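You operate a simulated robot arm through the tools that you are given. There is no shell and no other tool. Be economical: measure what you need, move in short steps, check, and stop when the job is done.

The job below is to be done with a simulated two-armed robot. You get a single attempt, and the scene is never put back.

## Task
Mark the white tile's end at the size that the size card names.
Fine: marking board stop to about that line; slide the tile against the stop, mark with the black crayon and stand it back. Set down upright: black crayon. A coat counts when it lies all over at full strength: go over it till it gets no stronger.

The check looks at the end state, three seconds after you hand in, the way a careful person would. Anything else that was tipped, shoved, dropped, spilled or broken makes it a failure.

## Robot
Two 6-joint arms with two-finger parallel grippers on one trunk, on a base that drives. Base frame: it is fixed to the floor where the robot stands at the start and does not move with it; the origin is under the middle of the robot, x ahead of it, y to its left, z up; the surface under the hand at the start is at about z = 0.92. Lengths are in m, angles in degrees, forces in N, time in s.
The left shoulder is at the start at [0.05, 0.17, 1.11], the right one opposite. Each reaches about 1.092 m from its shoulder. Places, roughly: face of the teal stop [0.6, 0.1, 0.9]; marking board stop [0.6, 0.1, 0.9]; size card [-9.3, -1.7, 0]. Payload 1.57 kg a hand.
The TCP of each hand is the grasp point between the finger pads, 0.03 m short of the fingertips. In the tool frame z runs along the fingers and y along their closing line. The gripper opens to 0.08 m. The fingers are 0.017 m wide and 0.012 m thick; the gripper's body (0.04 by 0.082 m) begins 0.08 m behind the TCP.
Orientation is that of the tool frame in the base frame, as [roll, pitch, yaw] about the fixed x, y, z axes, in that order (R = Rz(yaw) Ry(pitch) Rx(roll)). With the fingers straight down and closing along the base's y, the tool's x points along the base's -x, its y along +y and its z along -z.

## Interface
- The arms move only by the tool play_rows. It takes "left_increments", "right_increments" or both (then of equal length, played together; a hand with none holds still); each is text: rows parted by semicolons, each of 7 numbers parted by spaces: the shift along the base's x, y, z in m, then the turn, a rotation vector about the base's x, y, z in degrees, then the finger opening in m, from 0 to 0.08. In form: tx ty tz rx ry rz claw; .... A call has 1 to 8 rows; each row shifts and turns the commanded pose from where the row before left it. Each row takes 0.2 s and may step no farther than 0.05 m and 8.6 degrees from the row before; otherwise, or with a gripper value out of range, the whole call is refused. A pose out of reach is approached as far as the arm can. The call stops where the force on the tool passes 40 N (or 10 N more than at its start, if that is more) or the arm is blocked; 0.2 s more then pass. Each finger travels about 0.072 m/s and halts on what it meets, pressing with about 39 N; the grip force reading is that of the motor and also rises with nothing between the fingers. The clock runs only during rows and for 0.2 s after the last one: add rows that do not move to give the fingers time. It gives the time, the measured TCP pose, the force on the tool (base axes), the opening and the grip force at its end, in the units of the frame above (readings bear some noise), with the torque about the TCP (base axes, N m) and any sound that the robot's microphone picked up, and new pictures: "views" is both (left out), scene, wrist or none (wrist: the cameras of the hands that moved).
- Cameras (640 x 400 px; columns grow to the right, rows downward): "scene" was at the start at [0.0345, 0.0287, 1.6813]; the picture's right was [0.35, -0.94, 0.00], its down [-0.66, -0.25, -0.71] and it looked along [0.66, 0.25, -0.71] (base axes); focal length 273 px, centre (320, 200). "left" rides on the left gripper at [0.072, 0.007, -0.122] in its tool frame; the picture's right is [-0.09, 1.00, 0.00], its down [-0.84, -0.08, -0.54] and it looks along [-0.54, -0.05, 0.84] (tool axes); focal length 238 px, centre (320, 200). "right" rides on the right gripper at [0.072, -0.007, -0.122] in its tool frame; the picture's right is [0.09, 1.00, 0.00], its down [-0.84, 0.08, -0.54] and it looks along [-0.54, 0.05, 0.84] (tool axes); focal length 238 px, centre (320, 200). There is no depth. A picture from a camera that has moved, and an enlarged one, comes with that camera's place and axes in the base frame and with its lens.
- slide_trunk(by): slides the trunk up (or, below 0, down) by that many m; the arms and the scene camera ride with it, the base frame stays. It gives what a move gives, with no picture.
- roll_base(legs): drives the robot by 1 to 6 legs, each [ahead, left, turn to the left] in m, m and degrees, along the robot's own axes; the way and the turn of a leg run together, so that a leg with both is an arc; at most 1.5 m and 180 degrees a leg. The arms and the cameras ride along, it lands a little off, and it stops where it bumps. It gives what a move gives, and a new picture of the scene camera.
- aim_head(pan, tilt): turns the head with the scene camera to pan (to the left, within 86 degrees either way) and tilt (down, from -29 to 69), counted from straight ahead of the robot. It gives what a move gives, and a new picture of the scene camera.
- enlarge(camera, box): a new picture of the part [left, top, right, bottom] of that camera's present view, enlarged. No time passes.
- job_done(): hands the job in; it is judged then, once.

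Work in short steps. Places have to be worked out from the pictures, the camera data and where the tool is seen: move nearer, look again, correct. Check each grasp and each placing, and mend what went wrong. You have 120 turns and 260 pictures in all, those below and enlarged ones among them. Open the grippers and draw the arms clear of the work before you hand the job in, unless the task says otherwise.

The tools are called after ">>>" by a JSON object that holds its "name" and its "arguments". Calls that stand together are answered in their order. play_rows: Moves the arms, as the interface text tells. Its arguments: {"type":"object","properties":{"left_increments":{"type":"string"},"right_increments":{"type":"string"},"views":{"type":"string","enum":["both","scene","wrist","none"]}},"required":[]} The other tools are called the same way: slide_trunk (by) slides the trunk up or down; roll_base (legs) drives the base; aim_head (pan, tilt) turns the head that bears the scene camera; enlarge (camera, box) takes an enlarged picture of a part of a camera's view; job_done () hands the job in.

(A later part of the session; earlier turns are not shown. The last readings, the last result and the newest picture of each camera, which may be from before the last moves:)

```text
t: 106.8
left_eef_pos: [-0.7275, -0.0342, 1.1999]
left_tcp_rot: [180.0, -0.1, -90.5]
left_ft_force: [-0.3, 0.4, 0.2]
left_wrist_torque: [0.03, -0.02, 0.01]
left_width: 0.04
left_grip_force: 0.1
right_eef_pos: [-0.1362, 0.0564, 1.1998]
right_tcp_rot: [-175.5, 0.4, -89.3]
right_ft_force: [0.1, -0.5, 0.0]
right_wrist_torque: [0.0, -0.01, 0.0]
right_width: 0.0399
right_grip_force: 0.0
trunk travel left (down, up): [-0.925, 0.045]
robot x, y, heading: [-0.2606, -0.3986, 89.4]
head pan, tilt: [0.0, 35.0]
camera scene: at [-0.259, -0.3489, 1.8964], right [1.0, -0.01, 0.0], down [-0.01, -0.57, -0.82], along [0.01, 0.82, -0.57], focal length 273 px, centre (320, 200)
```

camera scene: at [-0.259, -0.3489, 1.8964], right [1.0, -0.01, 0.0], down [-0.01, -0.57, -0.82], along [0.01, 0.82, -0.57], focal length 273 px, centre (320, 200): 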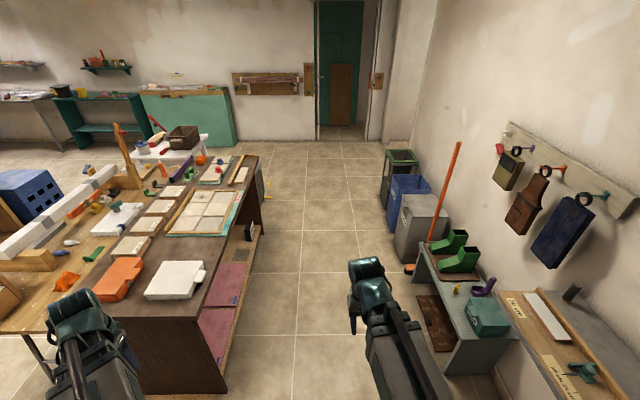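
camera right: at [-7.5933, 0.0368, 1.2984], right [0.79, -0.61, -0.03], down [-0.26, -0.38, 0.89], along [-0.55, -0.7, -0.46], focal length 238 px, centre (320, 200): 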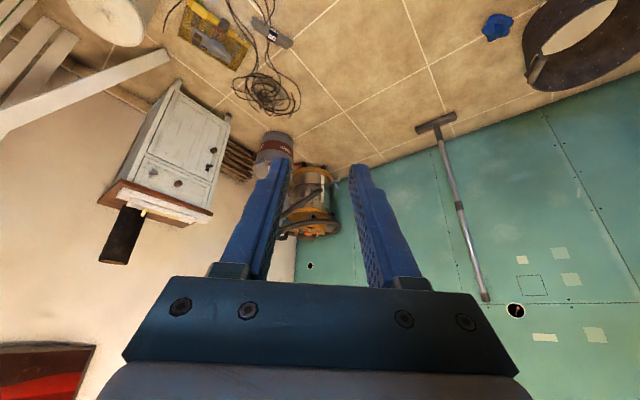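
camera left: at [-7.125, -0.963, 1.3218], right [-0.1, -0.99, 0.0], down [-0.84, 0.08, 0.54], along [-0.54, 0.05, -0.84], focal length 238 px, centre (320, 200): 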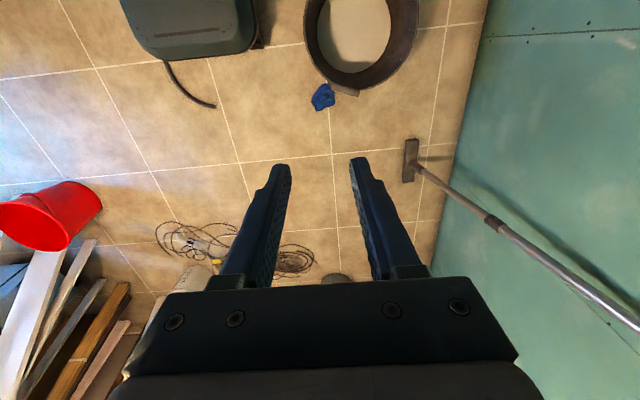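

Now back to the starting stance facing the board.

>>> {"name": "roll_base", "arguments": {"legs": [[0.4, 0, 0], [0, 0, -89.4], [0.26, 0, 0]]}}

>>> {"name": "aim_head", "arguments": {"pan": 10, "tilt": 60}}

```text
t: 114.5
left_eef_pos: [0.3691, 0.4757, 1.1997]
left_tcp_rot: [-180.0, -0.1, 179.8]
left_ft_force: [0.7, -0.2, -0.3]
left_wrist_torque: [0.01, 0.05, -0.01]
left_width: 0.0401
left_grip_force: 0.0
right_eef_pos: [0.4616, -0.1171, 1.1999]
right_tcp_rot: [-175.5, 0.2, -179.0]
right_ft_force: [-0.3, -0.9, -0.4]
right_wrist_torque: [0.01, 0.0, -0.03]
right_width: 0.0402
right_grip_force: 0.1
trunk travel left (down, up): [-0.925, 0.045]
robot x, y, heading: [0.0067, 0.0075, -0.4]
head pan, tilt: [0.0, 35.0]
camera scene: at [0.0554, 0.0024, 1.8963], right [0.0, -1.0, 0.0], down [-0.57, 0.0, -0.82], along [0.82, 0.0, -0.57], focal length 273 px, centre (320, 200)
```

scene: 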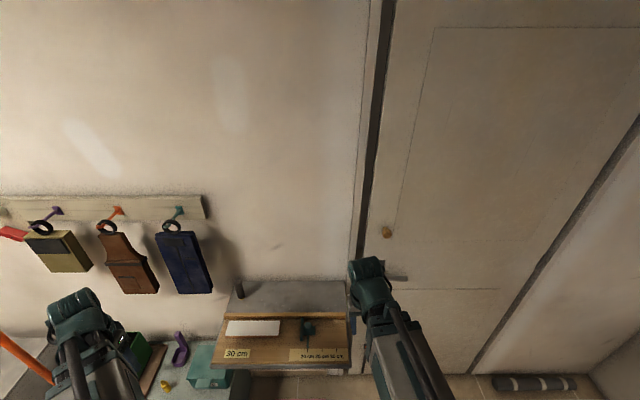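

```text
t: 115.4
left_eef_pos: [0.3698, 0.4754, 1.2002]
left_tcp_rot: [179.9, -0.1, 179.7]
left_ft_force: [0.8, 0.2, -0.4]
left_wrist_torque: [0.0, -0.03, 0.02]
left_width: 0.04
left_grip_force: 0.0
right_eef_pos: [0.4611, -0.1166, 1.2001]
right_tcp_rot: [-175.5, 0.4, -179.0]
right_ft_force: [0.6, 0.2, -0.2]
right_wrist_torque: [-0.03, 0.01, 0.04]
right_width: 0.04
right_grip_force: 0.1
trunk travel left (down, up): [-0.925, 0.045]
robot x, y, heading: [0.0062, 0.0029, -0.2]
head pan, tilt: [10.0, 60.0]
camera scene: at [0.0316, 0.0141, 1.8621], right [0.17, -0.99, 0.0], down [-0.85, -0.15, -0.5], along [0.49, 0.08, -0.87], focal length 273 px, centre (320, 200)
```

scene: 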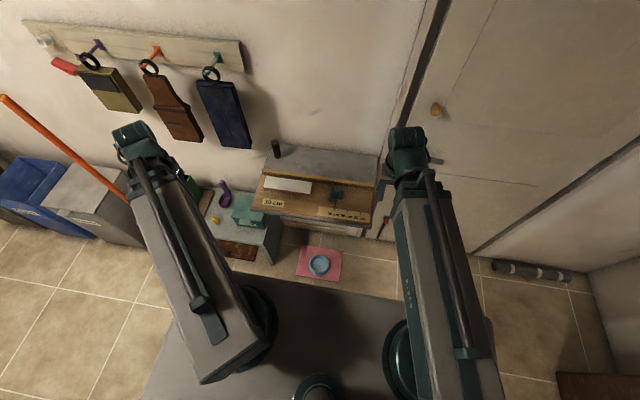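

Back in place. I lower the trunk again, straighten the right hand, and look at the board closely with zooms.

>>> {"name": "slide_trunk", "arguments": {"by": -0.2}}

>>> {"name": "play_rows", "arguments": {"right_increments": "0 -0.03 0 -4.5 0 -0.8 0.04; 0 -0.03 0 0 0 0 0.04; 0 -0.03 0 0 0 0 0.04", "views": "none"}}

>>> {"name": "aim_head", "arguments": {"pan": 12, "tilt": 48}}

>>> {"name": "enlarge", "arguments": {"camera": "scene", "box": [215, 150, 415, 275]}}

```text
t: 117.6
left_eef_pos: [0.3695, 0.4748, 0.999]
left_tcp_rot: [-180.0, -0.3, 179.7]
left_ft_force: [-0.3, 0.4, -0.6]
left_wrist_torque: [-0.02, 0.04, 0.02]
left_width: 0.0401
left_grip_force: 0.2
right_eef_pos: [0.4602, -0.1172, 1.0017]
right_tcp_rot: [-175.5, 0.4, -179.0]
right_ft_force: [0.6, -0.7, 0.6]
right_wrist_torque: [0.01, 0.0, -0.02]
right_width: 0.0401
right_grip_force: 0.0
trunk travel left (down, up): [-0.725, 0.245]
robot x, y, heading: [0.0087, 0.0032, -0.3]
head pan, tilt: [10.0, 60.0]
```

```text
t: 118.4
left_eef_pos: [0.3687, 0.4743, 0.9997]
left_tcp_rot: [179.9, 0.0, 179.8]
left_ft_force: [-0.1, 0.0, -0.1]
left_wrist_torque: [0.0, 0.03, 0.0]
left_width: 0.0399
left_grip_force: 0.1
right_eef_pos: [0.4664, -0.2064, 1.0019]
right_tcp_rot: [-171.1, 0.1, -179.8]
right_ft_force: [-1.1, -0.3, 0.3]
right_wrist_torque: [0.04, -0.02, -0.04]
right_width: 0.0401
right_grip_force: 0.0
right hand out of reach, approached as far as the arm can: row 2
trunk travel left (down, up): [-0.725, 0.245]
robot x, y, heading: [0.0082, 0.0011, -0.4]
head pan, tilt: [10.0, 60.0]
```

```text
t: 119.2
left_eef_pos: [0.3696, 0.4759, 0.9998]
left_tcp_rot: [-180.0, -0.1, 179.9]
left_ft_force: [0.4, 0.1, 0.4]
left_wrist_torque: [0.0, 0.0, -0.01]
left_width: 0.0399
left_grip_force: 0.1
right_eef_pos: [0.4649, -0.2057, 1.0021]
right_tcp_rot: [-170.9, 0.2, -179.8]
right_ft_force: [-0.2, -0.7, 0.3]
right_wrist_torque: [0.0, -0.01, 0.04]
right_width: 0.0401
right_grip_force: 0.0
trunk travel left (down, up): [-0.725, 0.245]
robot x, y, heading: [0.0081, 0.0012, -0.3]
head pan, tilt: [12.0, 48.0]
camera scene: at [0.0427, 0.0188, 1.6773], right [0.2, -0.98, 0.0], down [-0.73, -0.15, -0.67], along [0.65, 0.14, -0.74], focal length 273 px, centre (320, 200)
```

scene: 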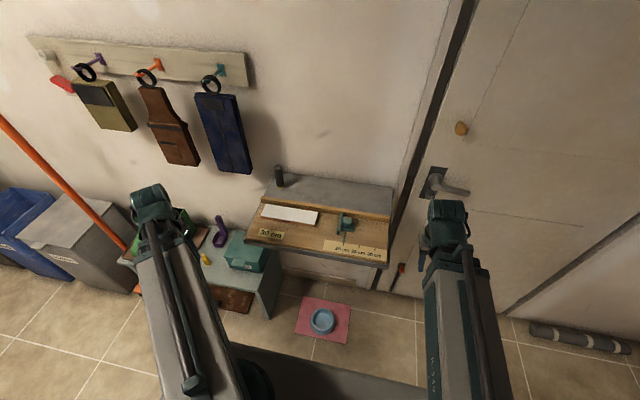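

```text
3.20 times, centred on (315, 212) of scene
camera zoom: at [0.0427, 0.0188, 1.6773], right [0.2, -0.98, 0.0], down [-0.73, -0.15, -0.67], along [0.65, 0.14, -0.74], focal length 874 px, centre (336, 160)
```

zoom: 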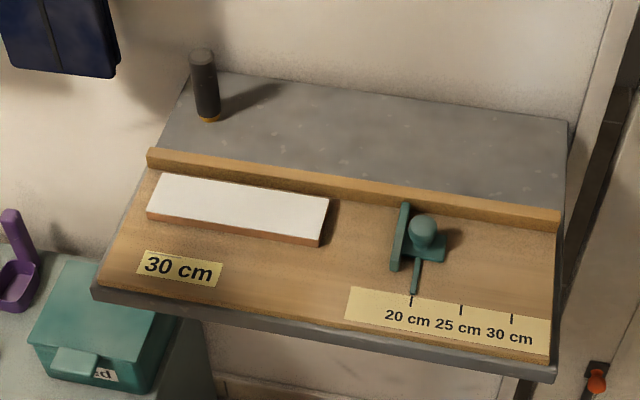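

The stop's pointer is now at 20; it must go to 30, about 0.1 m to the right. I straighten the right hand and bring the left hand over the tile for a close look.

>>> {"name": "play_rows", "arguments": {"left_increments": "0 -0.03 0.03 0 0 0 0.04; 0.02 -0.04 0.01 0 0 0 0.04; 0.02 -0.04 0.01 0 0 0 0.04; 0.02 -0.04 0 0 0 0 0.04; 0.02 -0.04 0 0 0 0 0.04; 0 -0.04 0 0 0 0 0.04", "right_increments": "0 0 0 4.5 0 0 0.08; 0 0 0 4.5 0 0 0.08; 0.01 0.03 0 0 0 0 0.08; 0.01 0.04 0 0 0 0 0.08; 0 0.04 0 0 0 0 0.08; 0 0 0 0 0 0 0.08", "views": "wrist"}}

```text
t: 120.5
left_eef_pos: [0.4578, 0.248, 0.9994]
left_tcp_rot: [-179.9, -0.2, 179.8]
left_ft_force: [0.0, -0.2, -0.5]
left_wrist_torque: [0.02, 0.01, 0.0]
left_width: 0.0399
left_grip_force: 0.1
left hand out of reach, approached as far as the arm can: row 1, 2, 3
right_eef_pos: [0.4839, -0.0951, 1.0]
right_tcp_rot: [-179.9, 0.4, -180.0]
right_ft_force: [-0.4, -0.5, -1.4]
right_wrist_torque: [-0.01, -0.01, -0.02]
right_width: 0.0799
right_grip_force: 0.1
trunk travel left (down, up): [-0.725, 0.245]
robot x, y, heading: [0.0077, 0.0052, -0.6]
head pan, tilt: [12.0, 48.0]
camera right: at [0.4109, -0.1032, 1.1211], right [-0.09, 1.0, 0.0], down [0.83, 0.08, 0.55], along [0.54, 0.05, -0.84], focal length 238 px, centre (320, 200)
camera left: at [0.386, 0.255, 1.122], right [0.09, 1.0, 0.0], down [0.84, -0.08, 0.54], along [0.54, -0.05, -0.84], focal length 238 px, centre (320, 200)
```

right: 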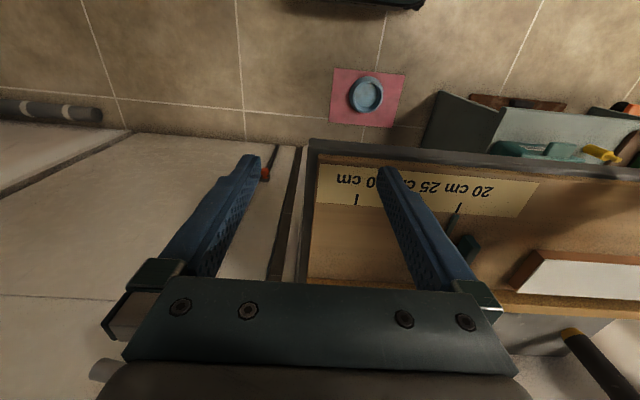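
left: 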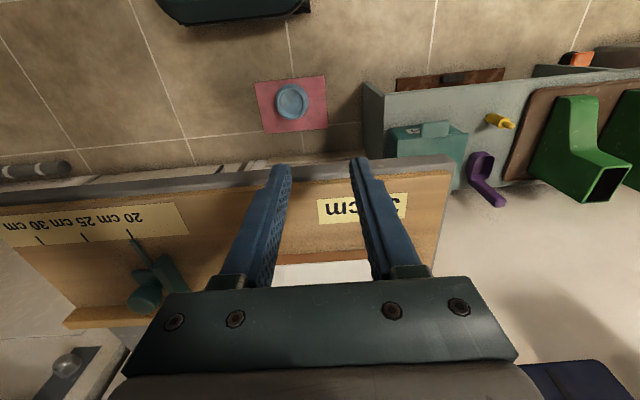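

I raise the trunk 0.1 and shift the hands forward to see the tile, crayon and stop.

>>> {"name": "slide_trunk", "arguments": {"by": 0.1}}

>>> {"name": "play_rows", "arguments": {"left_increments": "0.04 0 0 0 0 0 0.08; 0.04 0 0 0 0 0 0.08; 0.04 0 0 0 0 0 0.08; 0.02 0 0 0 0 0 0.08", "right_increments": "0.03 0.03 0 0 0 0 0.08; 0.03 0.03 0 0 0 0 0.08; 0.03 0 0 0 0 0 0.08; 0 0 0 0 0 0 0.08", "views": "wrist"}}

```text
t: 121.9
left_eef_pos: [0.4595, 0.2501, 1.0998]
left_tcp_rot: [180.0, -0.1, 179.8]
left_ft_force: [0.2, 0.1, 0.6]
left_wrist_torque: [0.04, -0.02, 0.01]
left_width: 0.04
left_grip_force: 0.1
right_eef_pos: [0.4847, -0.097, 1.0991]
right_tcp_rot: [180.0, 0.5, -179.8]
right_ft_force: [0.8, 0.4, 0.1]
right_wrist_torque: [-0.02, -0.01, 0.01]
right_width: 0.0798
right_grip_force: 0.0
trunk travel left (down, up): [-0.825, 0.145]
robot x, y, heading: [0.0088, 0.0022, -0.2]
head pan, tilt: [12.0, 48.0]
```

```text
t: 122.9
left_eef_pos: [0.5984, 0.249, 1.0994]
left_tcp_rot: [180.0, 0.0, 179.8]
left_ft_force: [-0.2, 0.6, 0.5]
left_wrist_torque: [0.0, -0.01, 0.0]
left_width: 0.0799
left_grip_force: 0.0
right_eef_pos: [0.5735, -0.0378, 1.1004]
right_tcp_rot: [-179.9, 0.4, -179.8]
right_ft_force: [0.0, 0.1, 0.8]
right_wrist_torque: [0.01, -0.02, -0.02]
right_width: 0.08
right_grip_force: 0.0
trunk travel left (down, up): [-0.825, 0.145]
robot x, y, heading: [0.0067, 0.0023, -0.2]
head pan, tilt: [12.0, 48.0]
camera right: at [0.5003, -0.0437, 1.2212], right [-0.1, 1.0, 0.0], down [0.83, 0.08, 0.55], along [0.55, 0.05, -0.84], focal length 238 px, centre (320, 200)
camera left: at [0.5266, 0.256, 1.222], right [0.1, 1.0, 0.0], down [0.84, -0.08, 0.54], along [0.54, -0.05, -0.84], focal length 238 px, centre (320, 200)
```

right: 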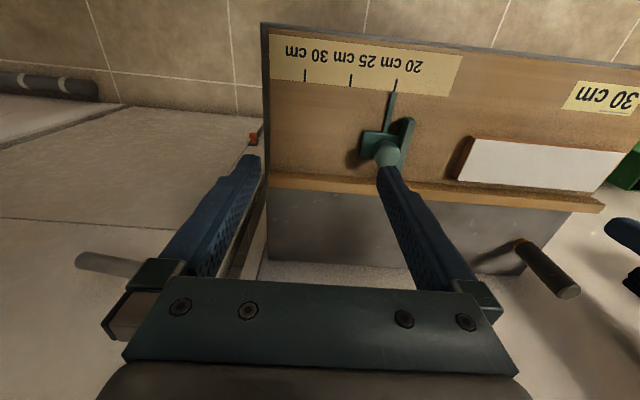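
left: 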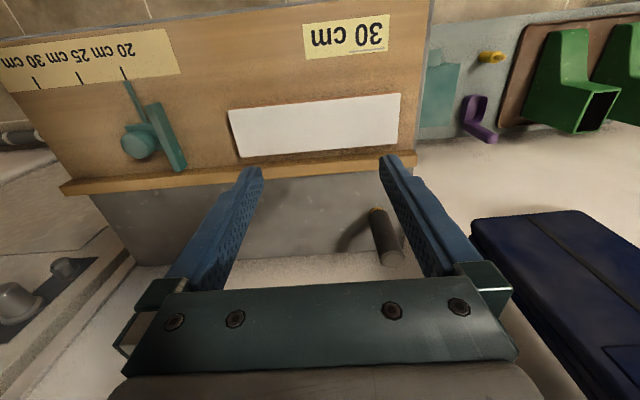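

>>> {"name": "enlarge", "arguments": {"camera": "left", "box": [90, 10, 430, 220]}}

>>> {"name": "enlarge", "arguments": {"camera": "right", "box": [240, 20, 640, 270]}}

```text
1.88 times, centred on (260, 115) of left
camera zoom: at [0.5266, 0.256, 1.222], right [0.1, 1.0, 0.0], down [0.84, -0.08, 0.54], along [0.54, -0.05, -0.84], focal length 449 px, centre (433, 360)
```

zoom: 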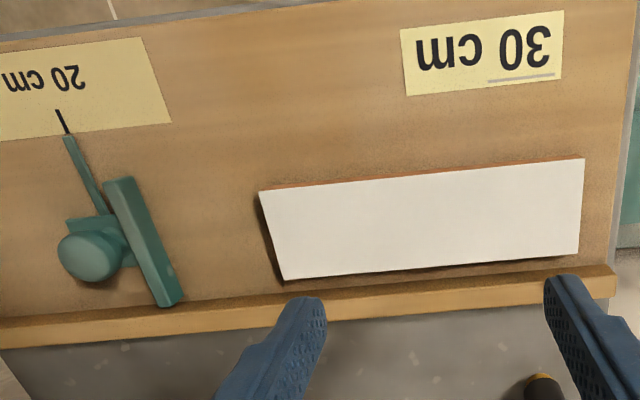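

```text
1.60 times, centred on (440, 145) of right
camera zoom: at [0.5003, -0.0437, 1.2212], right [-0.1, 1.0, 0.0], down [0.83, 0.08, 0.55], along [0.55, 0.05, -0.84], focal length 381 px, centre (128, 288)
```

zoom: 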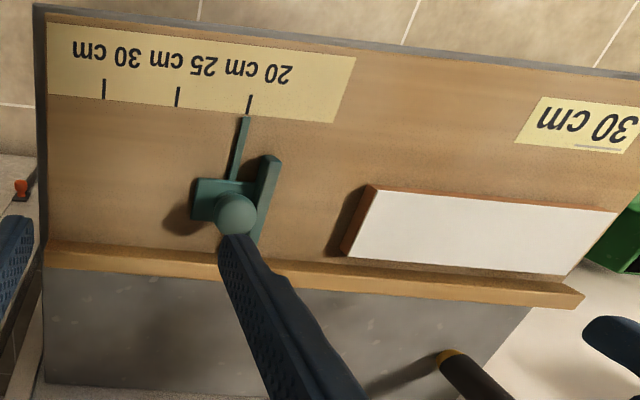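

The card reads 30 (underlined), so 30 cm. I look for any hint on the tile of which end zone to mark, and at the crayon's ends.

>>> {"name": "enlarge", "arguments": {"camera": "left", "box": [220, 80, 410, 165]}}

>>> {"name": "enlarge", "arguments": {"camera": "left", "box": [340, 190, 430, 280]}}

>>> {"name": "enlarge", "arguments": {"camera": "scene", "box": [250, 150, 400, 260]}}

```text
3.37 times, centred on (315, 122) of left
camera zoom: at [0.5266, 0.256, 1.222], right [0.1, 1.0, 0.0], down [0.84, -0.08, 0.54], along [0.54, -0.05, -0.84], focal length 803 px, centre (337, 461)
```

zoom: 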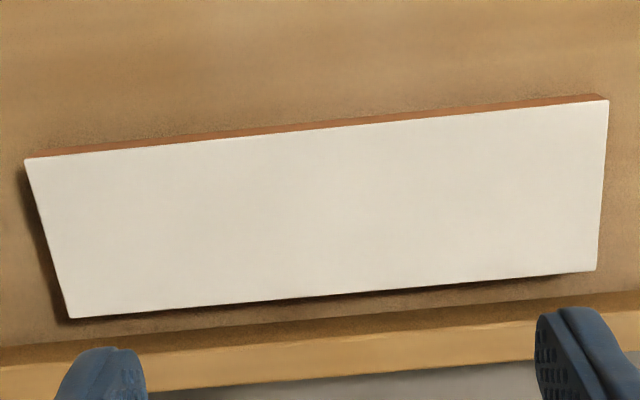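

```text
4.44 times, centred on (385, 235) of left
camera zoom: at [0.5266, 0.256, 1.222], right [0.1, 1.0, 0.0], down [0.84, -0.08, 0.54], along [0.54, -0.05, -0.84], focal length 1059 px, centre (31, 44)
```

zoom: 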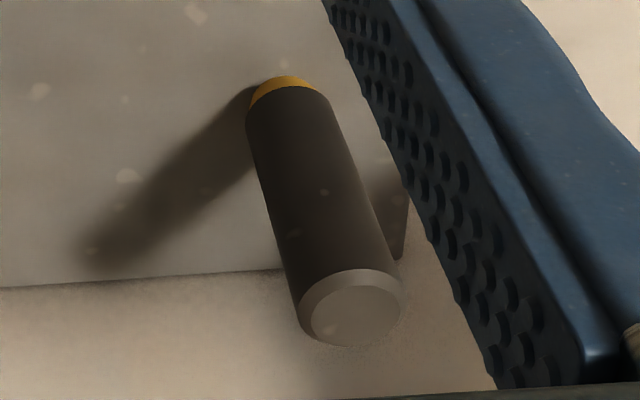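

```text
3.64 times, centred on (325, 205) of scene
camera zoom: at [0.0424, 0.0189, 1.7774], right [0.2, -0.98, 0.0], down [-0.73, -0.15, -0.67], along [0.66, 0.14, -0.74], focal length 994 px, centre (302, 182)
```

zoom: 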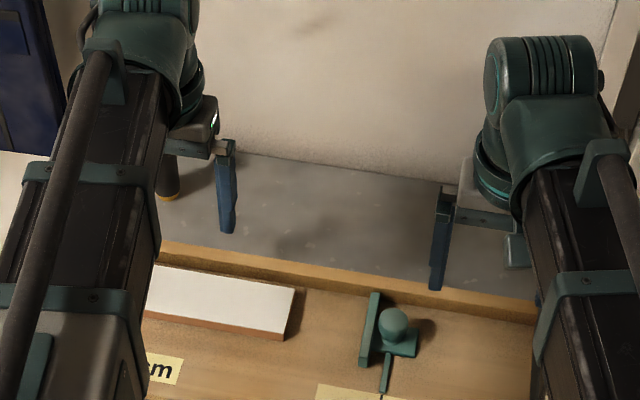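

I judge the stop's knob at about (0.599, 0.043, 0.961), the crayon at (0.767, 0.33) with top z ≈ 1.007. I turn the right hand 90° so its fingers close along x around the knob, clear of the stop's plate.

>>> {"name": "play_rows", "arguments": {"right_increments": "0.005 0.01 0 0 0 8.5 0.06; 0.005 0.01 0 0 0 8.5 0.06; 0.005 0.01 0 0 0 8.5 0.06; 0.005 0.01 0 0 0 8.5 0.06; 0.005 0.01 0 0 0 8.5 0.06; 0 0.01 0 0 0 8.5 0.06; 0 0.01 0 0 0 8.5 0.06; 0 0.01 0 0 0 8.5 0.06", "left_increments": "-0.03 0.02 0 0 0 0 0.08; -0.03 0.02 0 0 0 0 0.08; -0.03 0.02 0 0 0 0 0.08; -0.03 0.02 0 0 0 0 0.08; -0.03 0.02 0 0 0 0 0.08; -0.03 0.02 0 0 0 0 0.08; 0 0.02 0 0 0 0 0.08; 0 0.02 0 0 0 0 0.08", "views": "none"}}

>>> {"name": "play_rows", "arguments": {"right_increments": "0 0 0 0 0 8.5 0.06; 0 0 0 0 0 8.5 0.06; 0 0 0 0 0 4.8 0.06; 0 0 0 0 0 0 0.06", "views": "both"}}

```text
t: 124.7
left_eef_pos: [0.4184, 0.4083, 1.0995]
left_tcp_rot: [180.0, -0.2, 179.8]
left_ft_force: [0.0, -0.9, -0.1]
left_wrist_torque: [-0.01, -0.01, -0.02]
left_width: 0.0801
left_grip_force: 0.0
right_eef_pos: [0.5972, 0.0441, 1.1004]
right_tcp_rot: [-179.9, 0.3, -111.7]
right_ft_force: [-0.2, 0.5, 0.0]
right_wrist_torque: [-0.03, -0.01, 0.0]
right_width: 0.0603
right_grip_force: 0.1
trunk travel left (down, up): [-0.825, 0.145]
robot x, y, heading: [0.0085, 0.0018, -0.3]
head pan, tilt: [12.0, 48.0]
```

```text
t: 125.7
left_eef_pos: [0.4185, 0.4084, 1.0996]
left_tcp_rot: [-179.9, -0.2, 179.7]
left_ft_force: [-0.3, 0.1, -0.2]
left_wrist_torque: [-0.01, 0.04, 0.03]
left_width: 0.0801
left_grip_force: 0.1
right_eef_pos: [0.599, 0.043, 1.1013]
right_tcp_rot: [-180.0, 0.4, -90.0]
right_ft_force: [-0.3, -0.3, -0.2]
right_wrist_torque: [0.04, 0.01, 0.01]
right_width: 0.0601
right_grip_force: 0.1
trunk travel left (down, up): [-0.825, 0.145]
robot x, y, heading: [0.0059, 0.0015, -0.2]
head pan, tilt: [12.0, 48.0]
camera scene: at [0.0428, 0.0189, 1.7774], right [0.2, -0.98, 0.0], down [-0.73, -0.15, -0.67], along [0.66, 0.14, -0.74], focal length 273 px, centre (320, 200)
camera right: at [0.6052, -0.029, 1.2211], right [-1.0, -0.09, 0.0], down [-0.08, 0.83, 0.55], along [-0.05, 0.55, -0.84], focal length 238 px, centre (320, 200)
```

scene: 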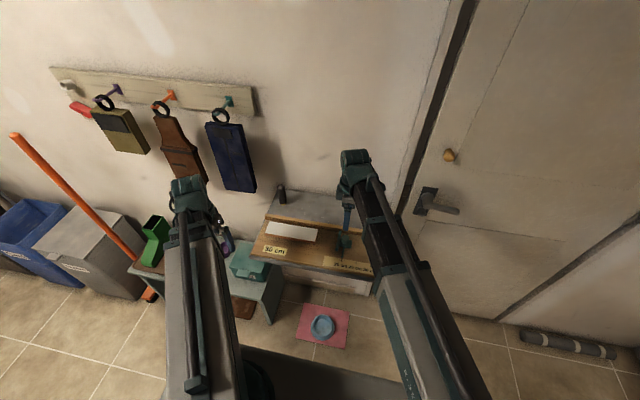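
right: 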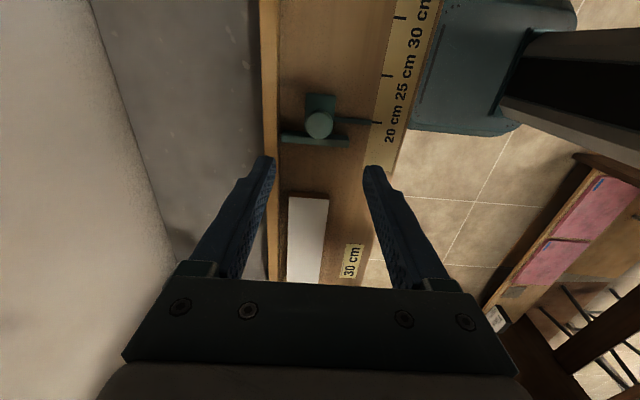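

The knob lies right beneath the hand at (0.600, 0.044). Lowering to z≈0.965.

>>> {"name": "play_rows", "arguments": {"right_increments": "0 0 -0.045 0 0 0 0.06; 0 0 -0.045 0 0 0 0.06; 0 0 -0.03 0 0 0 0.06; 0 0 -0.015 0 0 0 0.06", "views": "wrist"}}

```text
t: 126.7
left_eef_pos: [0.4188, 0.4076, 1.1]
left_tcp_rot: [179.9, -0.3, 179.8]
left_ft_force: [0.0, 0.3, 0.2]
left_wrist_torque: [-0.03, 0.0, 0.02]
left_width: 0.0799
left_grip_force: 0.0
right_eef_pos: [0.599, 0.0442, 1.0998]
right_tcp_rot: [180.0, 0.4, -90.0]
right_ft_force: [0.3, 0.4, -0.3]
right_wrist_torque: [0.01, 0.04, 0.0]
right_width: 0.0597
right_grip_force: 0.0
right hand out of reach, approached as far as the arm can: row 1, 2, 3, 4
trunk travel left (down, up): [-0.825, 0.145]
robot x, y, heading: [0.0091, 0.0003, -0.3]
head pan, tilt: [12.0, 48.0]
camera right: at [0.6051, -0.029, 1.2211], right [-1.0, -0.09, 0.0], down [-0.08, 0.83, 0.55], along [-0.05, 0.55, -0.84], focal length 238 px, centre (320, 200)
```

right: 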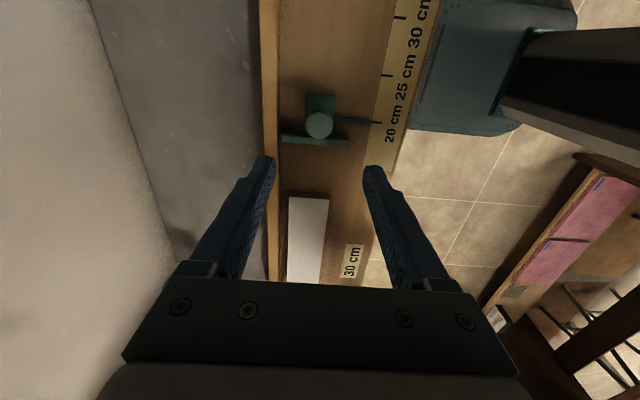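

Vertical motion isn't in the arm's reach when pointing down, so height goes by the trunk. I lower the trunk by 0.10 and check.

>>> {"name": "slide_trunk", "arguments": {"by": -0.1}}

>>> {"name": "play_rows", "arguments": {"right_increments": "0 0 0 0 0 0 0.06", "views": "both"}}

```text
t: 128.0
left_eef_pos: [0.4179, 0.4092, 0.9997]
left_tcp_rot: [180.0, -0.2, 179.8]
left_ft_force: [0.5, 0.4, -0.3]
left_wrist_torque: [0.0, -0.02, -0.01]
left_width: 0.0801
left_grip_force: 0.0
right_eef_pos: [0.5988, 0.0443, 1.0006]
right_tcp_rot: [-179.9, 0.4, -89.9]
right_ft_force: [-0.1, -0.1, 0.9]
right_wrist_torque: [0.01, 0.01, -0.01]
right_width: 0.0601
right_grip_force: 0.1
trunk travel left (down, up): [-0.725, 0.245]
robot x, y, heading: [0.0057, 0.0051, -0.1]
head pan, tilt: [12.0, 48.0]
```

```text
t: 128.4
left_eef_pos: [0.4186, 0.408, 0.9995]
left_tcp_rot: [179.9, -0.1, 179.8]
left_ft_force: [0.3, -0.2, -0.2]
left_wrist_torque: [0.0, 0.03, 0.0]
left_width: 0.0799
left_grip_force: 0.0
right_eef_pos: [0.5992, 0.0437, 0.9997]
right_tcp_rot: [180.0, 0.4, -90.1]
right_ft_force: [0.0, -0.3, -1.2]
right_wrist_torque: [0.01, -0.04, 0.01]
right_width: 0.0599
right_grip_force: 0.1
trunk travel left (down, up): [-0.725, 0.245]
robot x, y, heading: [0.0079, 0.0035, -0.1]
head pan, tilt: [12.0, 48.0]
camera scene: at [0.0427, 0.0188, 1.6774], right [0.2, -0.98, 0.0], down [-0.73, -0.15, -0.67], along [0.66, 0.14, -0.74], focal length 273 px, centre (320, 200)
camera right: at [0.6051, -0.0291, 1.1211], right [-1.0, -0.09, 0.0], down [-0.08, 0.83, 0.55], along [-0.05, 0.55, -0.84], focal length 238 px, centre (320, 200)
```

scene: 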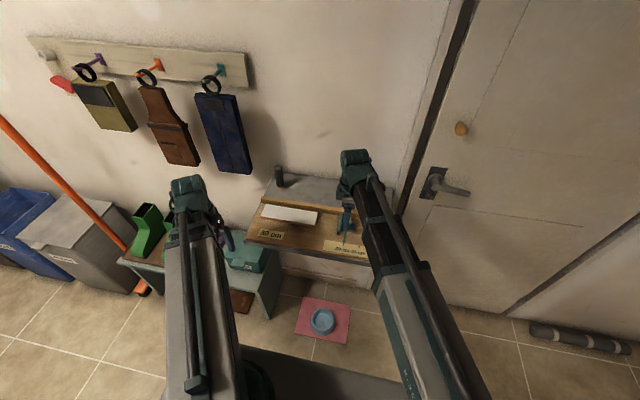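
right: 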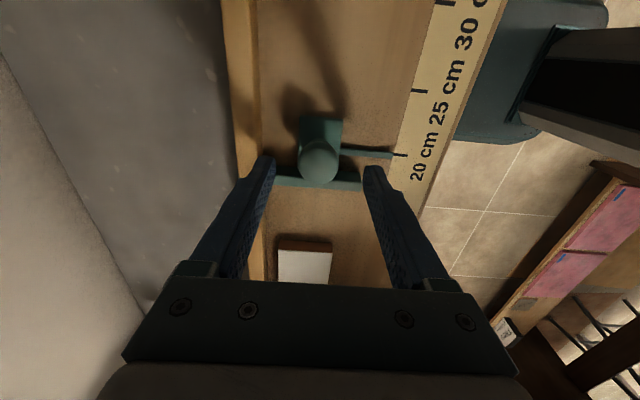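

Well aligned. Lower another 0.038 and close on the knob.

>>> {"name": "slide_trunk", "arguments": {"by": -0.038}}

>>> {"name": "play_rows", "arguments": {"right_increments": "0 0 0 0 0 0 0.03; 0 0 0 0 0 0 0.02; 0 0 0 0 0 0 0.02", "views": "wrist"}}

```text
t: 129.2
left_eef_pos: [0.4183, 0.4085, 0.9625]
left_tcp_rot: [179.9, -0.1, 179.8]
left_ft_force: [-0.5, -0.7, 0.3]
left_wrist_torque: [0.0, 0.02, -0.02]
left_width: 0.0799
left_grip_force: 0.1
right_eef_pos: [0.5988, 0.0441, 0.9632]
right_tcp_rot: [179.9, 0.4, -90.0]
right_ft_force: [-0.7, 0.6, 6.9]
right_wrist_torque: [-0.06, -0.02, 0.0]
right_width: 0.0581
right_grip_force: 0.0
trunk travel left (down, up): [-0.687, 0.283]
robot x, y, heading: [0.0067, 0.0009, -0.4]
head pan, tilt: [12.0, 48.0]
```

```text
t: 130.0
left_eef_pos: [0.4176, 0.4076, 0.9621]
left_tcp_rot: [180.0, 0.0, 179.9]
left_ft_force: [-0.4, 1.1, 0.2]
left_wrist_torque: [0.01, -0.01, -0.02]
left_width: 0.0799
left_grip_force: 0.0
right_eef_pos: [0.5982, 0.0429, 0.9622]
right_tcp_rot: [180.0, 0.4, -90.0]
right_ft_force: [3.8, 0.4, 12.0]
right_wrist_torque: [-0.09, 0.12, -0.03]
right_width: 0.0353
right_grip_force: 8.5
trunk travel left (down, up): [-0.687, 0.283]
robot x, y, heading: [0.0059, 0.0012, -0.3]
head pan, tilt: [12.0, 48.0]
camera right: at [0.6051, -0.029, 1.0833], right [-1.0, -0.09, 0.0], down [-0.08, 0.83, 0.55], along [-0.05, 0.55, -0.84], focal length 238 px, centre (320, 200)
```

right: 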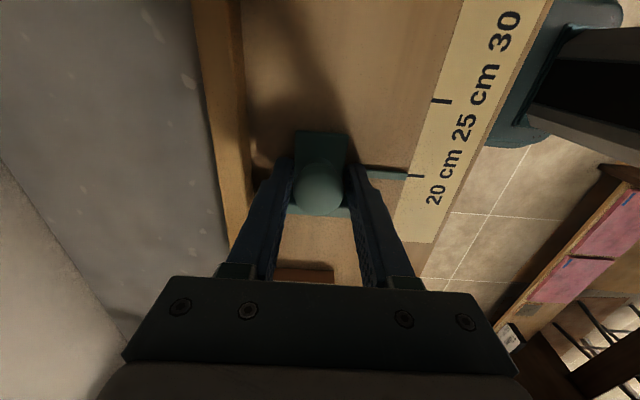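

Knob is gripped (0.035 wide), tips pressing down slightly; I lift 3 mm and slide the stop towards 30 in small steps.

>>> {"name": "slide_trunk", "arguments": {"by": 0.003}}

>>> {"name": "play_rows", "arguments": {"right_increments": "0 -0.015 0 0 0 0 0.02; 0 -0.015 0 0 0 0 0.02; 0 -0.015 0 0 0 0 0.02; 0 -0.015 0 0 0 0 0.02; 0 -0.015 0 0 0 0 0.02; 0 -0.015 0 0 0 0 0.02", "views": "wrist"}}

```text
t: 130.6
left_eef_pos: [0.4183, 0.4089, 0.9637]
left_tcp_rot: [-180.0, -0.2, 179.9]
left_ft_force: [0.4, 0.2, 0.0]
left_wrist_torque: [-0.02, -0.01, 0.01]
left_width: 0.0801
left_grip_force: 0.0
right_eef_pos: [0.5996, 0.0436, 0.9634]
right_tcp_rot: [180.0, 0.4, -90.0]
right_ft_force: [2.3, 0.0, -20.6]
right_wrist_torque: [-0.03, -0.27, 0.08]
right_width: 0.0337
right_grip_force: 40.6
trunk travel left (down, up): [-0.69, 0.28]
robot x, y, heading: [0.0049, 0.0009, -0.2]
head pan, tilt: [12.0, 48.0]
```

```text
t: 131.9
left_eef_pos: [0.42, 0.4082, 0.9635]
left_tcp_rot: [-180.0, -0.3, 179.8]
left_ft_force: [0.9, -0.7, -0.1]
left_wrist_torque: [0.02, 0.01, -0.03]
left_width: 0.08
left_grip_force: 0.0
right_eef_pos: [0.601, -0.0468, 0.9634]
right_tcp_rot: [179.8, 0.4, -90.0]
right_ft_force: [-0.6, 3.9, -27.3]
right_wrist_torque: [0.8, -0.05, 0.08]
right_width: 0.0332
right_grip_force: 41.1
trunk travel left (down, up): [-0.69, 0.28]
robot x, y, heading: [0.0076, 0.0016, -0.2]
head pan, tilt: [12.0, 48.0]
camera right: at [0.6065, -0.1188, 1.085], right [-1.0, -0.09, 0.0], down [-0.08, 0.83, 0.55], along [-0.05, 0.55, -0.84], focal length 238 px, centre (320, 200)
```

right: 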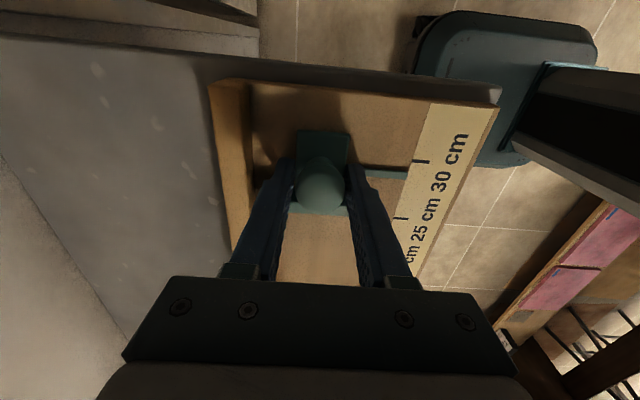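

Pointer is about 1 cm short of the 30 tick; I nudge on 0.010 and enlarge.

>>> {"name": "play_rows", "arguments": {"right_increments": "0 -0.005 0 0 0 0 0.02; 0 -0.005 0 0 0 0 0.02; 0 0 0 0 0 0 0.02", "views": "none"}}

>>> {"name": "enlarge", "arguments": {"camera": "right", "box": [290, 110, 510, 250]}}

```text
t: 132.8
left_eef_pos: [0.4183, 0.4093, 0.9634]
left_tcp_rot: [-180.0, -0.2, 179.8]
left_ft_force: [0.1, 0.6, -0.1]
left_wrist_torque: [0.01, 0.02, 0.01]
left_width: 0.0797
left_grip_force: 0.1
right_eef_pos: [0.5997, -0.056, 0.9637]
right_tcp_rot: [179.9, 0.3, -90.0]
right_ft_force: [-1.2, 4.6, -29.1]
right_wrist_torque: [0.24, 0.05, 0.03]
right_width: 0.0332
right_grip_force: 41.2
trunk travel left (down, up): [-0.69, 0.28]
robot x, y, heading: [0.0049, 0.0044, -0.2]
head pan, tilt: [12.0, 48.0]
```

```text
2.86 times, centred on (400, 180) of right
camera zoom: at [0.6064, -0.1288, 1.0851], right [-1.0, -0.09, 0.0], down [-0.08, 0.83, 0.55], along [-0.05, 0.54, -0.84], focal length 681 px, centre (91, 257)
```

zoom: 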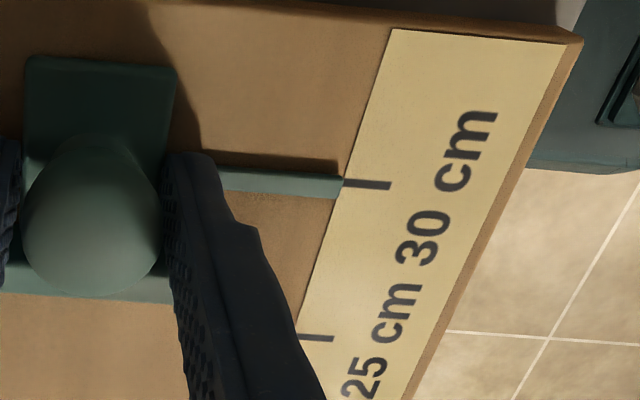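

Pointer meets the 30 tick. I relieve the lift, release the knob, and raise clear.

>>> {"name": "slide_trunk", "arguments": {"by": -0.002}}

>>> {"name": "play_rows", "arguments": {"right_increments": "0 0 0 0 0 0 0.045; 0 0 0 0 0 0 0.06; 0 0 0 0 0 0 0.06", "views": "none"}}

>>> {"name": "slide_trunk", "arguments": {"by": 0.14}}

>>> {"name": "play_rows", "arguments": {"right_increments": "0 0 0 0 0 0 0.06", "views": "wrist"}}

```text
t: 133.3
left_eef_pos: [0.4179, 0.4077, 0.9649]
left_tcp_rot: [180.0, -0.1, 179.7]
left_ft_force: [0.6, 0.7, 0.7]
left_wrist_torque: [0.01, 0.05, 0.0]
left_width: 0.0798
left_grip_force: 0.0
right_eef_pos: [0.5995, -0.0562, 0.9633]
right_tcp_rot: [-179.9, 0.2, -90.1]
right_ft_force: [9.6, 1.9, 21.3]
right_wrist_torque: [0.26, -0.08, 0.08]
right_width: 0.0332
right_grip_force: 40.7
trunk travel left (down, up): [-0.688, 0.282]
robot x, y, heading: [0.0092, 0.0037, -0.2]
head pan, tilt: [12.0, 48.0]
```

```text
t: 134.1
left_eef_pos: [0.4179, 0.4076, 0.9626]
left_tcp_rot: [-179.9, -0.2, 179.8]
left_ft_force: [-0.5, -0.1, 0.1]
left_wrist_torque: [0.0, -0.01, 0.04]
left_width: 0.0799
left_grip_force: 0.0
right_eef_pos: [0.599, -0.0559, 0.9617]
right_tcp_rot: [-179.9, 0.5, -90.0]
right_ft_force: [0.3, -0.3, -1.4]
right_wrist_torque: [0.01, 0.01, 0.01]
right_width: 0.0599
right_grip_force: 0.1
trunk travel left (down, up): [-0.688, 0.282]
robot x, y, heading: [0.0068, 0.0039, -0.5]
head pan, tilt: [12.0, 48.0]
```

```text
t: 135.7
left_eef_pos: [0.4196, 0.4088, 1.1028]
left_tcp_rot: [-179.9, -0.2, 179.8]
left_ft_force: [0.0, 0.6, 0.2]
left_wrist_torque: [-0.01, -0.03, 0.0]
left_width: 0.0799
left_grip_force: 0.0
right_eef_pos: [0.5992, -0.0566, 1.1034]
right_tcp_rot: [-180.0, 0.4, -90.0]
right_ft_force: [-0.4, -0.7, -0.6]
right_wrist_torque: [-0.02, 0.01, -0.01]
right_width: 0.0598
right_grip_force: 0.0
trunk travel left (down, up): [-0.828, 0.142]
robot x, y, heading: [0.0051, 0.0025, -0.4]
head pan, tilt: [12.0, 48.0]
```

```text
t: 136.1
left_eef_pos: [0.4193, 0.4083, 1.1028]
left_tcp_rot: [180.0, -0.3, 179.7]
left_ft_force: [-0.1, -0.3, 0.7]
left_wrist_torque: [0.04, 0.0, 0.02]
left_width: 0.0798
left_grip_force: 0.2
right_eef_pos: [0.5992, -0.0567, 1.1024]
right_tcp_rot: [-179.9, 0.4, -90.0]
right_ft_force: [-0.4, 0.0, -0.1]
right_wrist_torque: [0.03, 0.02, -0.04]
right_width: 0.06
right_grip_force: 0.1
trunk travel left (down, up): [-0.828, 0.142]
robot x, y, heading: [0.0043, 0.0024, -0.3]
head pan, tilt: [12.0, 48.0]
camera right: at [0.6051, -0.1289, 1.2241], right [-1.0, -0.09, 0.0], down [-0.08, 0.83, 0.55], along [-0.05, 0.55, -0.84], focal length 238 px, centre (320, 200)
```

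right: 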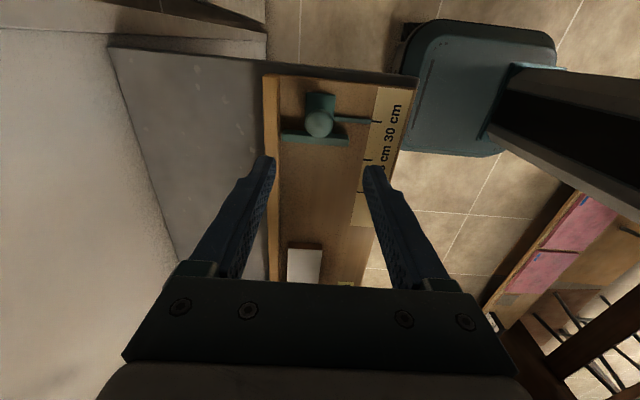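

The stop stands at 30. Now I bring the right hand (fingers closing along x) over the tile to grip its width and slide it.

>>> {"name": "play_rows", "arguments": {"right_increments": "0 0.045 0 0 0 0 0.07; 0 0.045 0 0 0 0 0.07; 0 0.045 0 0 0 0 0.07; 0 0.045 0 0 0 0 0.07; 0.003 0.045 0 0 0 0 0.07; 0.002 0.027 0 0 0 0 0.07", "views": "none"}}

>>> {"name": "slide_trunk", "arguments": {"by": -0.1}}

>>> {"name": "play_rows", "arguments": {"right_increments": "0 0 0 0 0 0 0.07", "views": "both"}}

```text
t: 137.5
left_eef_pos: [0.4176, 0.4078, 1.1032]
left_tcp_rot: [180.0, -0.3, 179.7]
left_ft_force: [0.2, 0.2, -0.3]
left_wrist_torque: [0.02, -0.02, 0.0]
left_width: 0.0803
left_grip_force: 0.1
right_eef_pos: [0.6034, 0.1949, 1.1033]
right_tcp_rot: [180.0, 0.2, -90.1]
right_ft_force: [0.2, 0.7, -0.9]
right_wrist_torque: [-0.01, -0.02, -0.02]
right_width: 0.0698
right_grip_force: 0.0
trunk travel left (down, up): [-0.828, 0.142]
robot x, y, heading: [0.0069, 0.0039, -0.3]
head pan, tilt: [12.0, 48.0]
```

```text
t: 138.9
left_eef_pos: [0.4177, 0.4082, 1.0023]
left_tcp_rot: [-179.9, -0.2, 179.8]
left_ft_force: [-0.3, 1.1, 0.8]
left_wrist_torque: [0.01, -0.01, -0.03]
left_width: 0.0801
left_grip_force: 0.0
right_eef_pos: [0.6031, 0.1949, 1.0028]
right_tcp_rot: [-180.0, 0.4, -89.9]
right_ft_force: [0.3, 0.4, -0.2]
right_wrist_torque: [-0.02, 0.01, 0.02]
right_width: 0.0702
right_grip_force: 0.1
trunk travel left (down, up): [-0.728, 0.242]
robot x, y, heading: [0.0058, 0.0016, -0.4]
head pan, tilt: [12.0, 48.0]
```

```text
t: 139.3
left_eef_pos: [0.4181, 0.4081, 1.0031]
left_tcp_rot: [-180.0, -0.2, 179.8]
left_ft_force: [-1.0, 0.5, 1.0]
left_wrist_torque: [-0.03, -0.01, 0.02]
left_width: 0.0798
left_grip_force: 0.0
right_eef_pos: [0.604, 0.1945, 1.0023]
right_tcp_rot: [180.0, 0.3, -89.9]
right_ft_force: [-0.1, -0.7, -0.2]
right_wrist_torque: [0.02, -0.01, -0.01]
right_width: 0.0699
right_grip_force: 0.1
trunk travel left (down, up): [-0.728, 0.242]
robot x, y, heading: [0.0093, 0.0001, -0.5]
head pan, tilt: [12.0, 48.0]
camera scene: at [0.0427, 0.0189, 1.6804], right [0.2, -0.98, 0.0], down [-0.73, -0.15, -0.67], along [0.66, 0.14, -0.74], focal length 273 px, centre (320, 200)
camera right: at [0.6099, 0.1218, 1.1241], right [-1.0, -0.09, 0.0], down [-0.08, 0.83, 0.55], along [-0.05, 0.55, -0.84], focal length 238 px, centre (320, 200)
```

scene: 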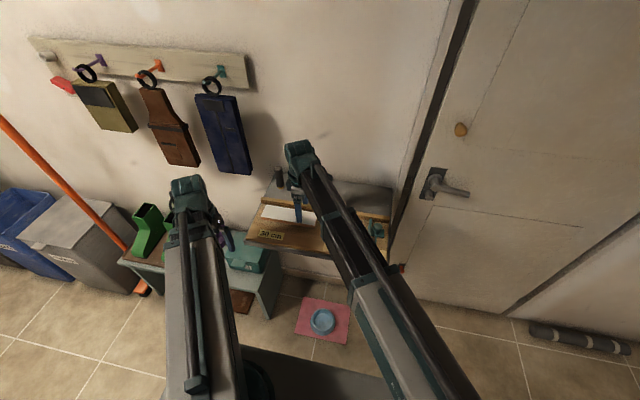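
right: 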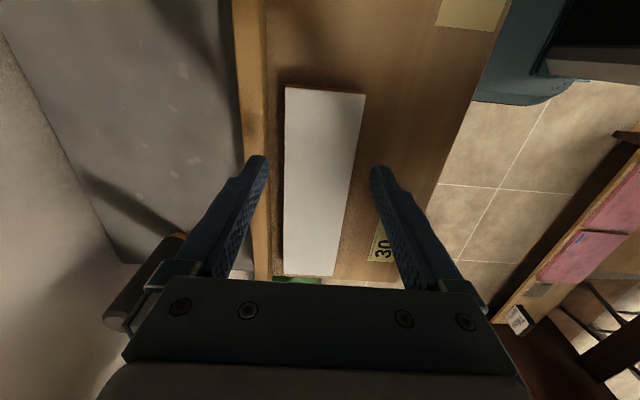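

Fingers straddle the tile symmetrically (tile top ≈0.945). Lowering 0.045.

>>> {"name": "slide_trunk", "arguments": {"by": -0.042}}

>>> {"name": "play_rows", "arguments": {"right_increments": "0 0 0 0 0 0 0.055; 0 0 0 0 0 0 0.045; 0 0 0 0 0 0 0.045", "views": "wrist"}}

```text
t: 139.8
left_eef_pos: [0.4176, 0.4092, 0.9827]
left_tcp_rot: [179.9, 0.1, 179.8]
left_ft_force: [-0.3, -0.5, -0.9]
left_wrist_torque: [-0.02, 0.06, 0.03]
left_width: 0.08
left_grip_force: 0.0
right_eef_pos: [0.6045, 0.1943, 0.9836]
right_tcp_rot: [-179.3, 0.4, -90.0]
right_ft_force: [-3.7, 0.4, 37.7]
right_wrist_torque: [-0.29, -1.43, 0.0]
right_width: 0.0668
right_grip_force: 0.1
trunk travel left (down, up): [-0.706, 0.264]
robot x, y, heading: [0.0073, 0.0024, -0.2]
head pan, tilt: [12.0, 48.0]
stopped: the force on the tool passed its limit at 172 N (the readings are from after the stop); the commanded pose is now the measured one
```

```text
t: 140.3
left_eef_pos: [0.4177, 0.4072, 0.9835]
left_tcp_rot: [-180.0, 0.0, 179.9]
left_ft_force: [0.5, 0.2, 0.7]
left_wrist_torque: [0.01, -0.03, -0.01]
left_width: 0.08
left_grip_force: 0.0
right_eef_pos: [0.6097, 0.1933, 0.9817]
right_tcp_rot: [-178.4, 0.4, -90.1]
right_ft_force: [10.0, 2.3, 43.9]
right_wrist_torque: [-0.31, -1.82, 0.09]
right_width: 0.0546
right_grip_force: 5.1
trunk travel left (down, up): [-0.706, 0.264]
robot x, y, heading: [0.0073, 0.0014, -0.2]
head pan, tilt: [12.0, 48.0]
stopped in row 2 (right hand): the force on the tool passed its limit at 54 N (the readings are from after the stop); the commanded pose is now the measured one
camera right: at [0.6135, 0.1216, 1.104], right [-1.0, -0.09, -0.03], down [-0.09, 0.83, 0.55], along [-0.03, 0.55, -0.84], focal length 238 px, centre (320, 200)
```

right: 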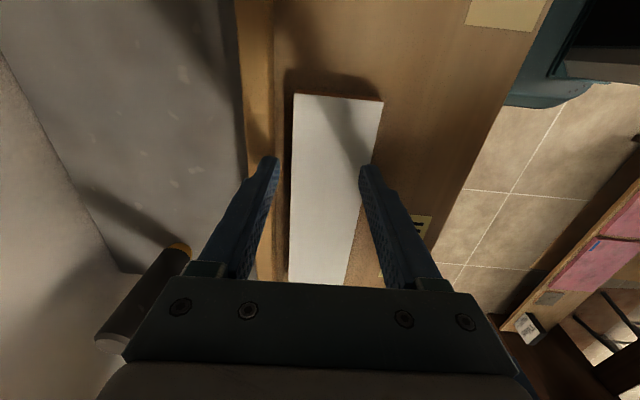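

A finger landed on the fence (top ≈0.953, front ≈0.642), leaving too small a gap behind the tile to grip it. I raise at once and will push the tile from its free end instead.

>>> {"name": "slide_trunk", "arguments": {"by": 0.1}}

>>> {"name": "play_rows", "arguments": {"right_increments": "-0.005 0 0 0 0 0 0.06; 0 0 0 0 0 0 0.06", "views": "wrist"}}

```text
t: 141.7
left_eef_pos: [0.4193, 0.4093, 1.0815]
left_tcp_rot: [-180.0, -0.2, 179.8]
left_ft_force: [-0.7, -0.3, -0.8]
left_wrist_torque: [-0.01, 0.02, -0.02]
left_width: 0.0801
left_grip_force: 0.2
right_eef_pos: [0.609, 0.1952, 1.0819]
right_tcp_rot: [-178.9, 0.4, -90.1]
right_ft_force: [-0.1, -0.3, 0.0]
right_wrist_torque: [0.0, 0.05, -0.02]
right_width: 0.0453
right_grip_force: 0.0
trunk travel left (down, up): [-0.806, 0.164]
robot x, y, heading: [0.0104, 0.0064, -0.2]
head pan, tilt: [12.0, 48.0]
```

```text
t: 142.3
left_eef_pos: [0.42, 0.409, 1.0817]
left_tcp_rot: [-180.0, -0.2, 179.7]
left_ft_force: [0.0, 0.9, 0.2]
left_wrist_torque: [-0.02, -0.01, 0.0]
left_width: 0.0799
left_grip_force: 0.1
right_eef_pos: [0.6048, 0.1944, 1.0814]
right_tcp_rot: [-179.0, 0.4, -90.1]
right_ft_force: [-0.3, -0.2, 0.4]
right_wrist_torque: [0.02, 0.0, 0.0]
right_width: 0.06
right_grip_force: 0.0
trunk travel left (down, up): [-0.806, 0.164]
robot x, y, heading: [0.0093, -0.0011, -0.3]
head pan, tilt: [12.0, 48.0]
camera right: at [0.609, 0.1221, 1.2025], right [-1.0, -0.09, -0.02], down [-0.09, 0.83, 0.55], along [-0.03, 0.55, -0.84], focal length 238 px, centre (320, 200)
```

right: 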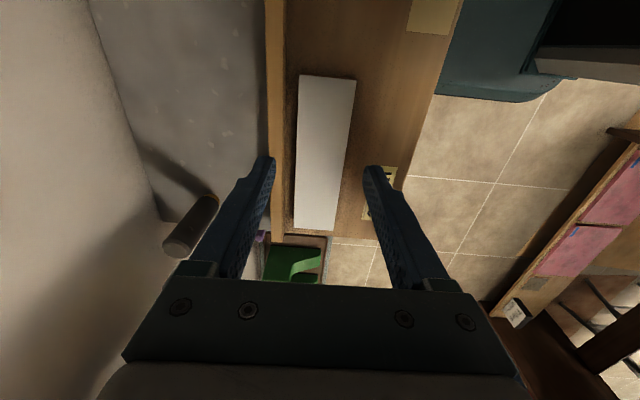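

Tile is undisturbed. I draw the right hand back and turn the left hand -90° to push at the tile's free end.

>>> {"name": "play_rows", "arguments": {"left_increments": "0.023 -0.002 0 0 0 -8.5 0.04; 0.023 -0.002 0 0 0 -8.5 0.04; 0.023 -0.002 0 0 0 -8.5 0.04; 0.023 -0.002 0 0 0 -8.5 0.04; 0.023 -0.002 0 0 0 -8.5 0.04; 0.023 -0.002 0 0 0 -8.5 0.04; 0.023 -0.002 0 0 0 -8.5 0.04; 0.023 -0.002 0 0 0 -8.5 0.04", "right_increments": "-0.03 -0.035 0 0 0 0 0.06; -0.03 -0.035 0 0 0 0 0.06; -0.03 -0.035 0 0 0 0 0.06; -0.03 -0.035 0 0 0 0 0.06; -0.03 -0.035 0 0 0 0 0.06; 0 -0.04 0 0 0 0 0.06; 0 -0.04 0 0 0 0 0.06; 0 -0.04 0 0 0 0 0.06", "views": "none"}}

>>> {"name": "play_rows", "arguments": {"left_increments": "0 -0.005 0 0 0 -8.5 0.03; 0 -0.004 0 0 0 -8.5 0.03; 0 0 0 0 0 -4.8 0.03; 0 0 0 0 0 0 0.03", "views": "both"}}

```text
t: 144.1
left_eef_pos: [0.6032, 0.3913, 1.0805]
left_tcp_rot: [180.0, -0.2, 111.6]
left_ft_force: [0.1, -0.3, 0.7]
left_wrist_torque: [0.01, 0.05, 0.03]
left_width: 0.04
left_grip_force: 0.0
right_eef_pos: [0.4635, -0.0983, 1.0801]
right_tcp_rot: [-179.1, 0.4, -90.1]
right_ft_force: [0.4, 0.2, -0.5]
right_wrist_torque: [-0.02, 0.0, 0.0]
right_width: 0.0601
right_grip_force: 0.3
right hand out of reach, approached as far as the arm can: row 8
trunk travel left (down, up): [-0.806, 0.164]
robot x, y, heading: [0.0053, 0.0053, -0.4]
head pan, tilt: [12.0, 48.0]
```

```text
t: 145.1
left_eef_pos: [0.6031, 0.3831, 1.0809]
left_tcp_rot: [-179.9, -0.1, 89.9]
left_ft_force: [-0.3, 0.0, 0.1]
left_wrist_torque: [-0.01, 0.01, 0.02]
left_width: 0.0303
left_grip_force: 0.1
right_eef_pos: [0.4628, -0.0976, 1.0817]
right_tcp_rot: [-179.0, 0.3, -90.0]
right_ft_force: [-0.3, -1.0, 0.3]
right_wrist_torque: [0.01, -0.02, -0.03]
right_width: 0.06
right_grip_force: 0.1
trunk travel left (down, up): [-0.806, 0.164]
robot x, y, heading: [0.0109, 0.0043, -0.4]
head pan, tilt: [12.0, 48.0]
camera scene: at [0.0433, 0.0189, 1.7587], right [0.2, -0.98, 0.0], down [-0.73, -0.15, -0.67], along [0.66, 0.14, -0.74], focal length 273 px, centre (320, 200)
camera left: at [0.6098, 0.4547, 1.2032], right [1.0, -0.09, 0.0], down [-0.08, -0.84, 0.54], along [-0.05, -0.54, -0.84], focal length 238 px, centre (320, 200)
```

scene: 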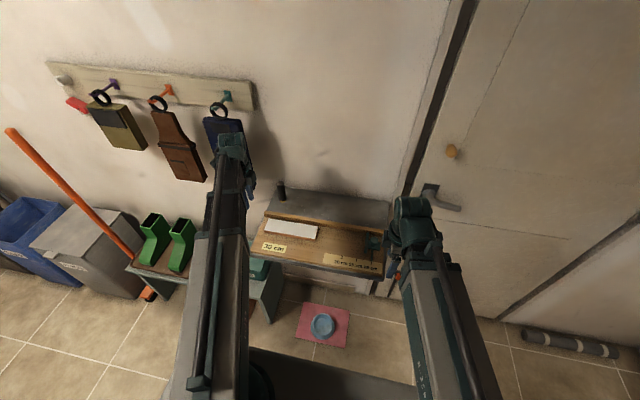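
left: 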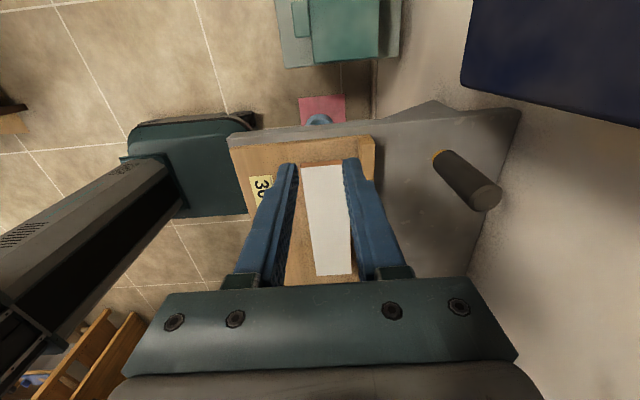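

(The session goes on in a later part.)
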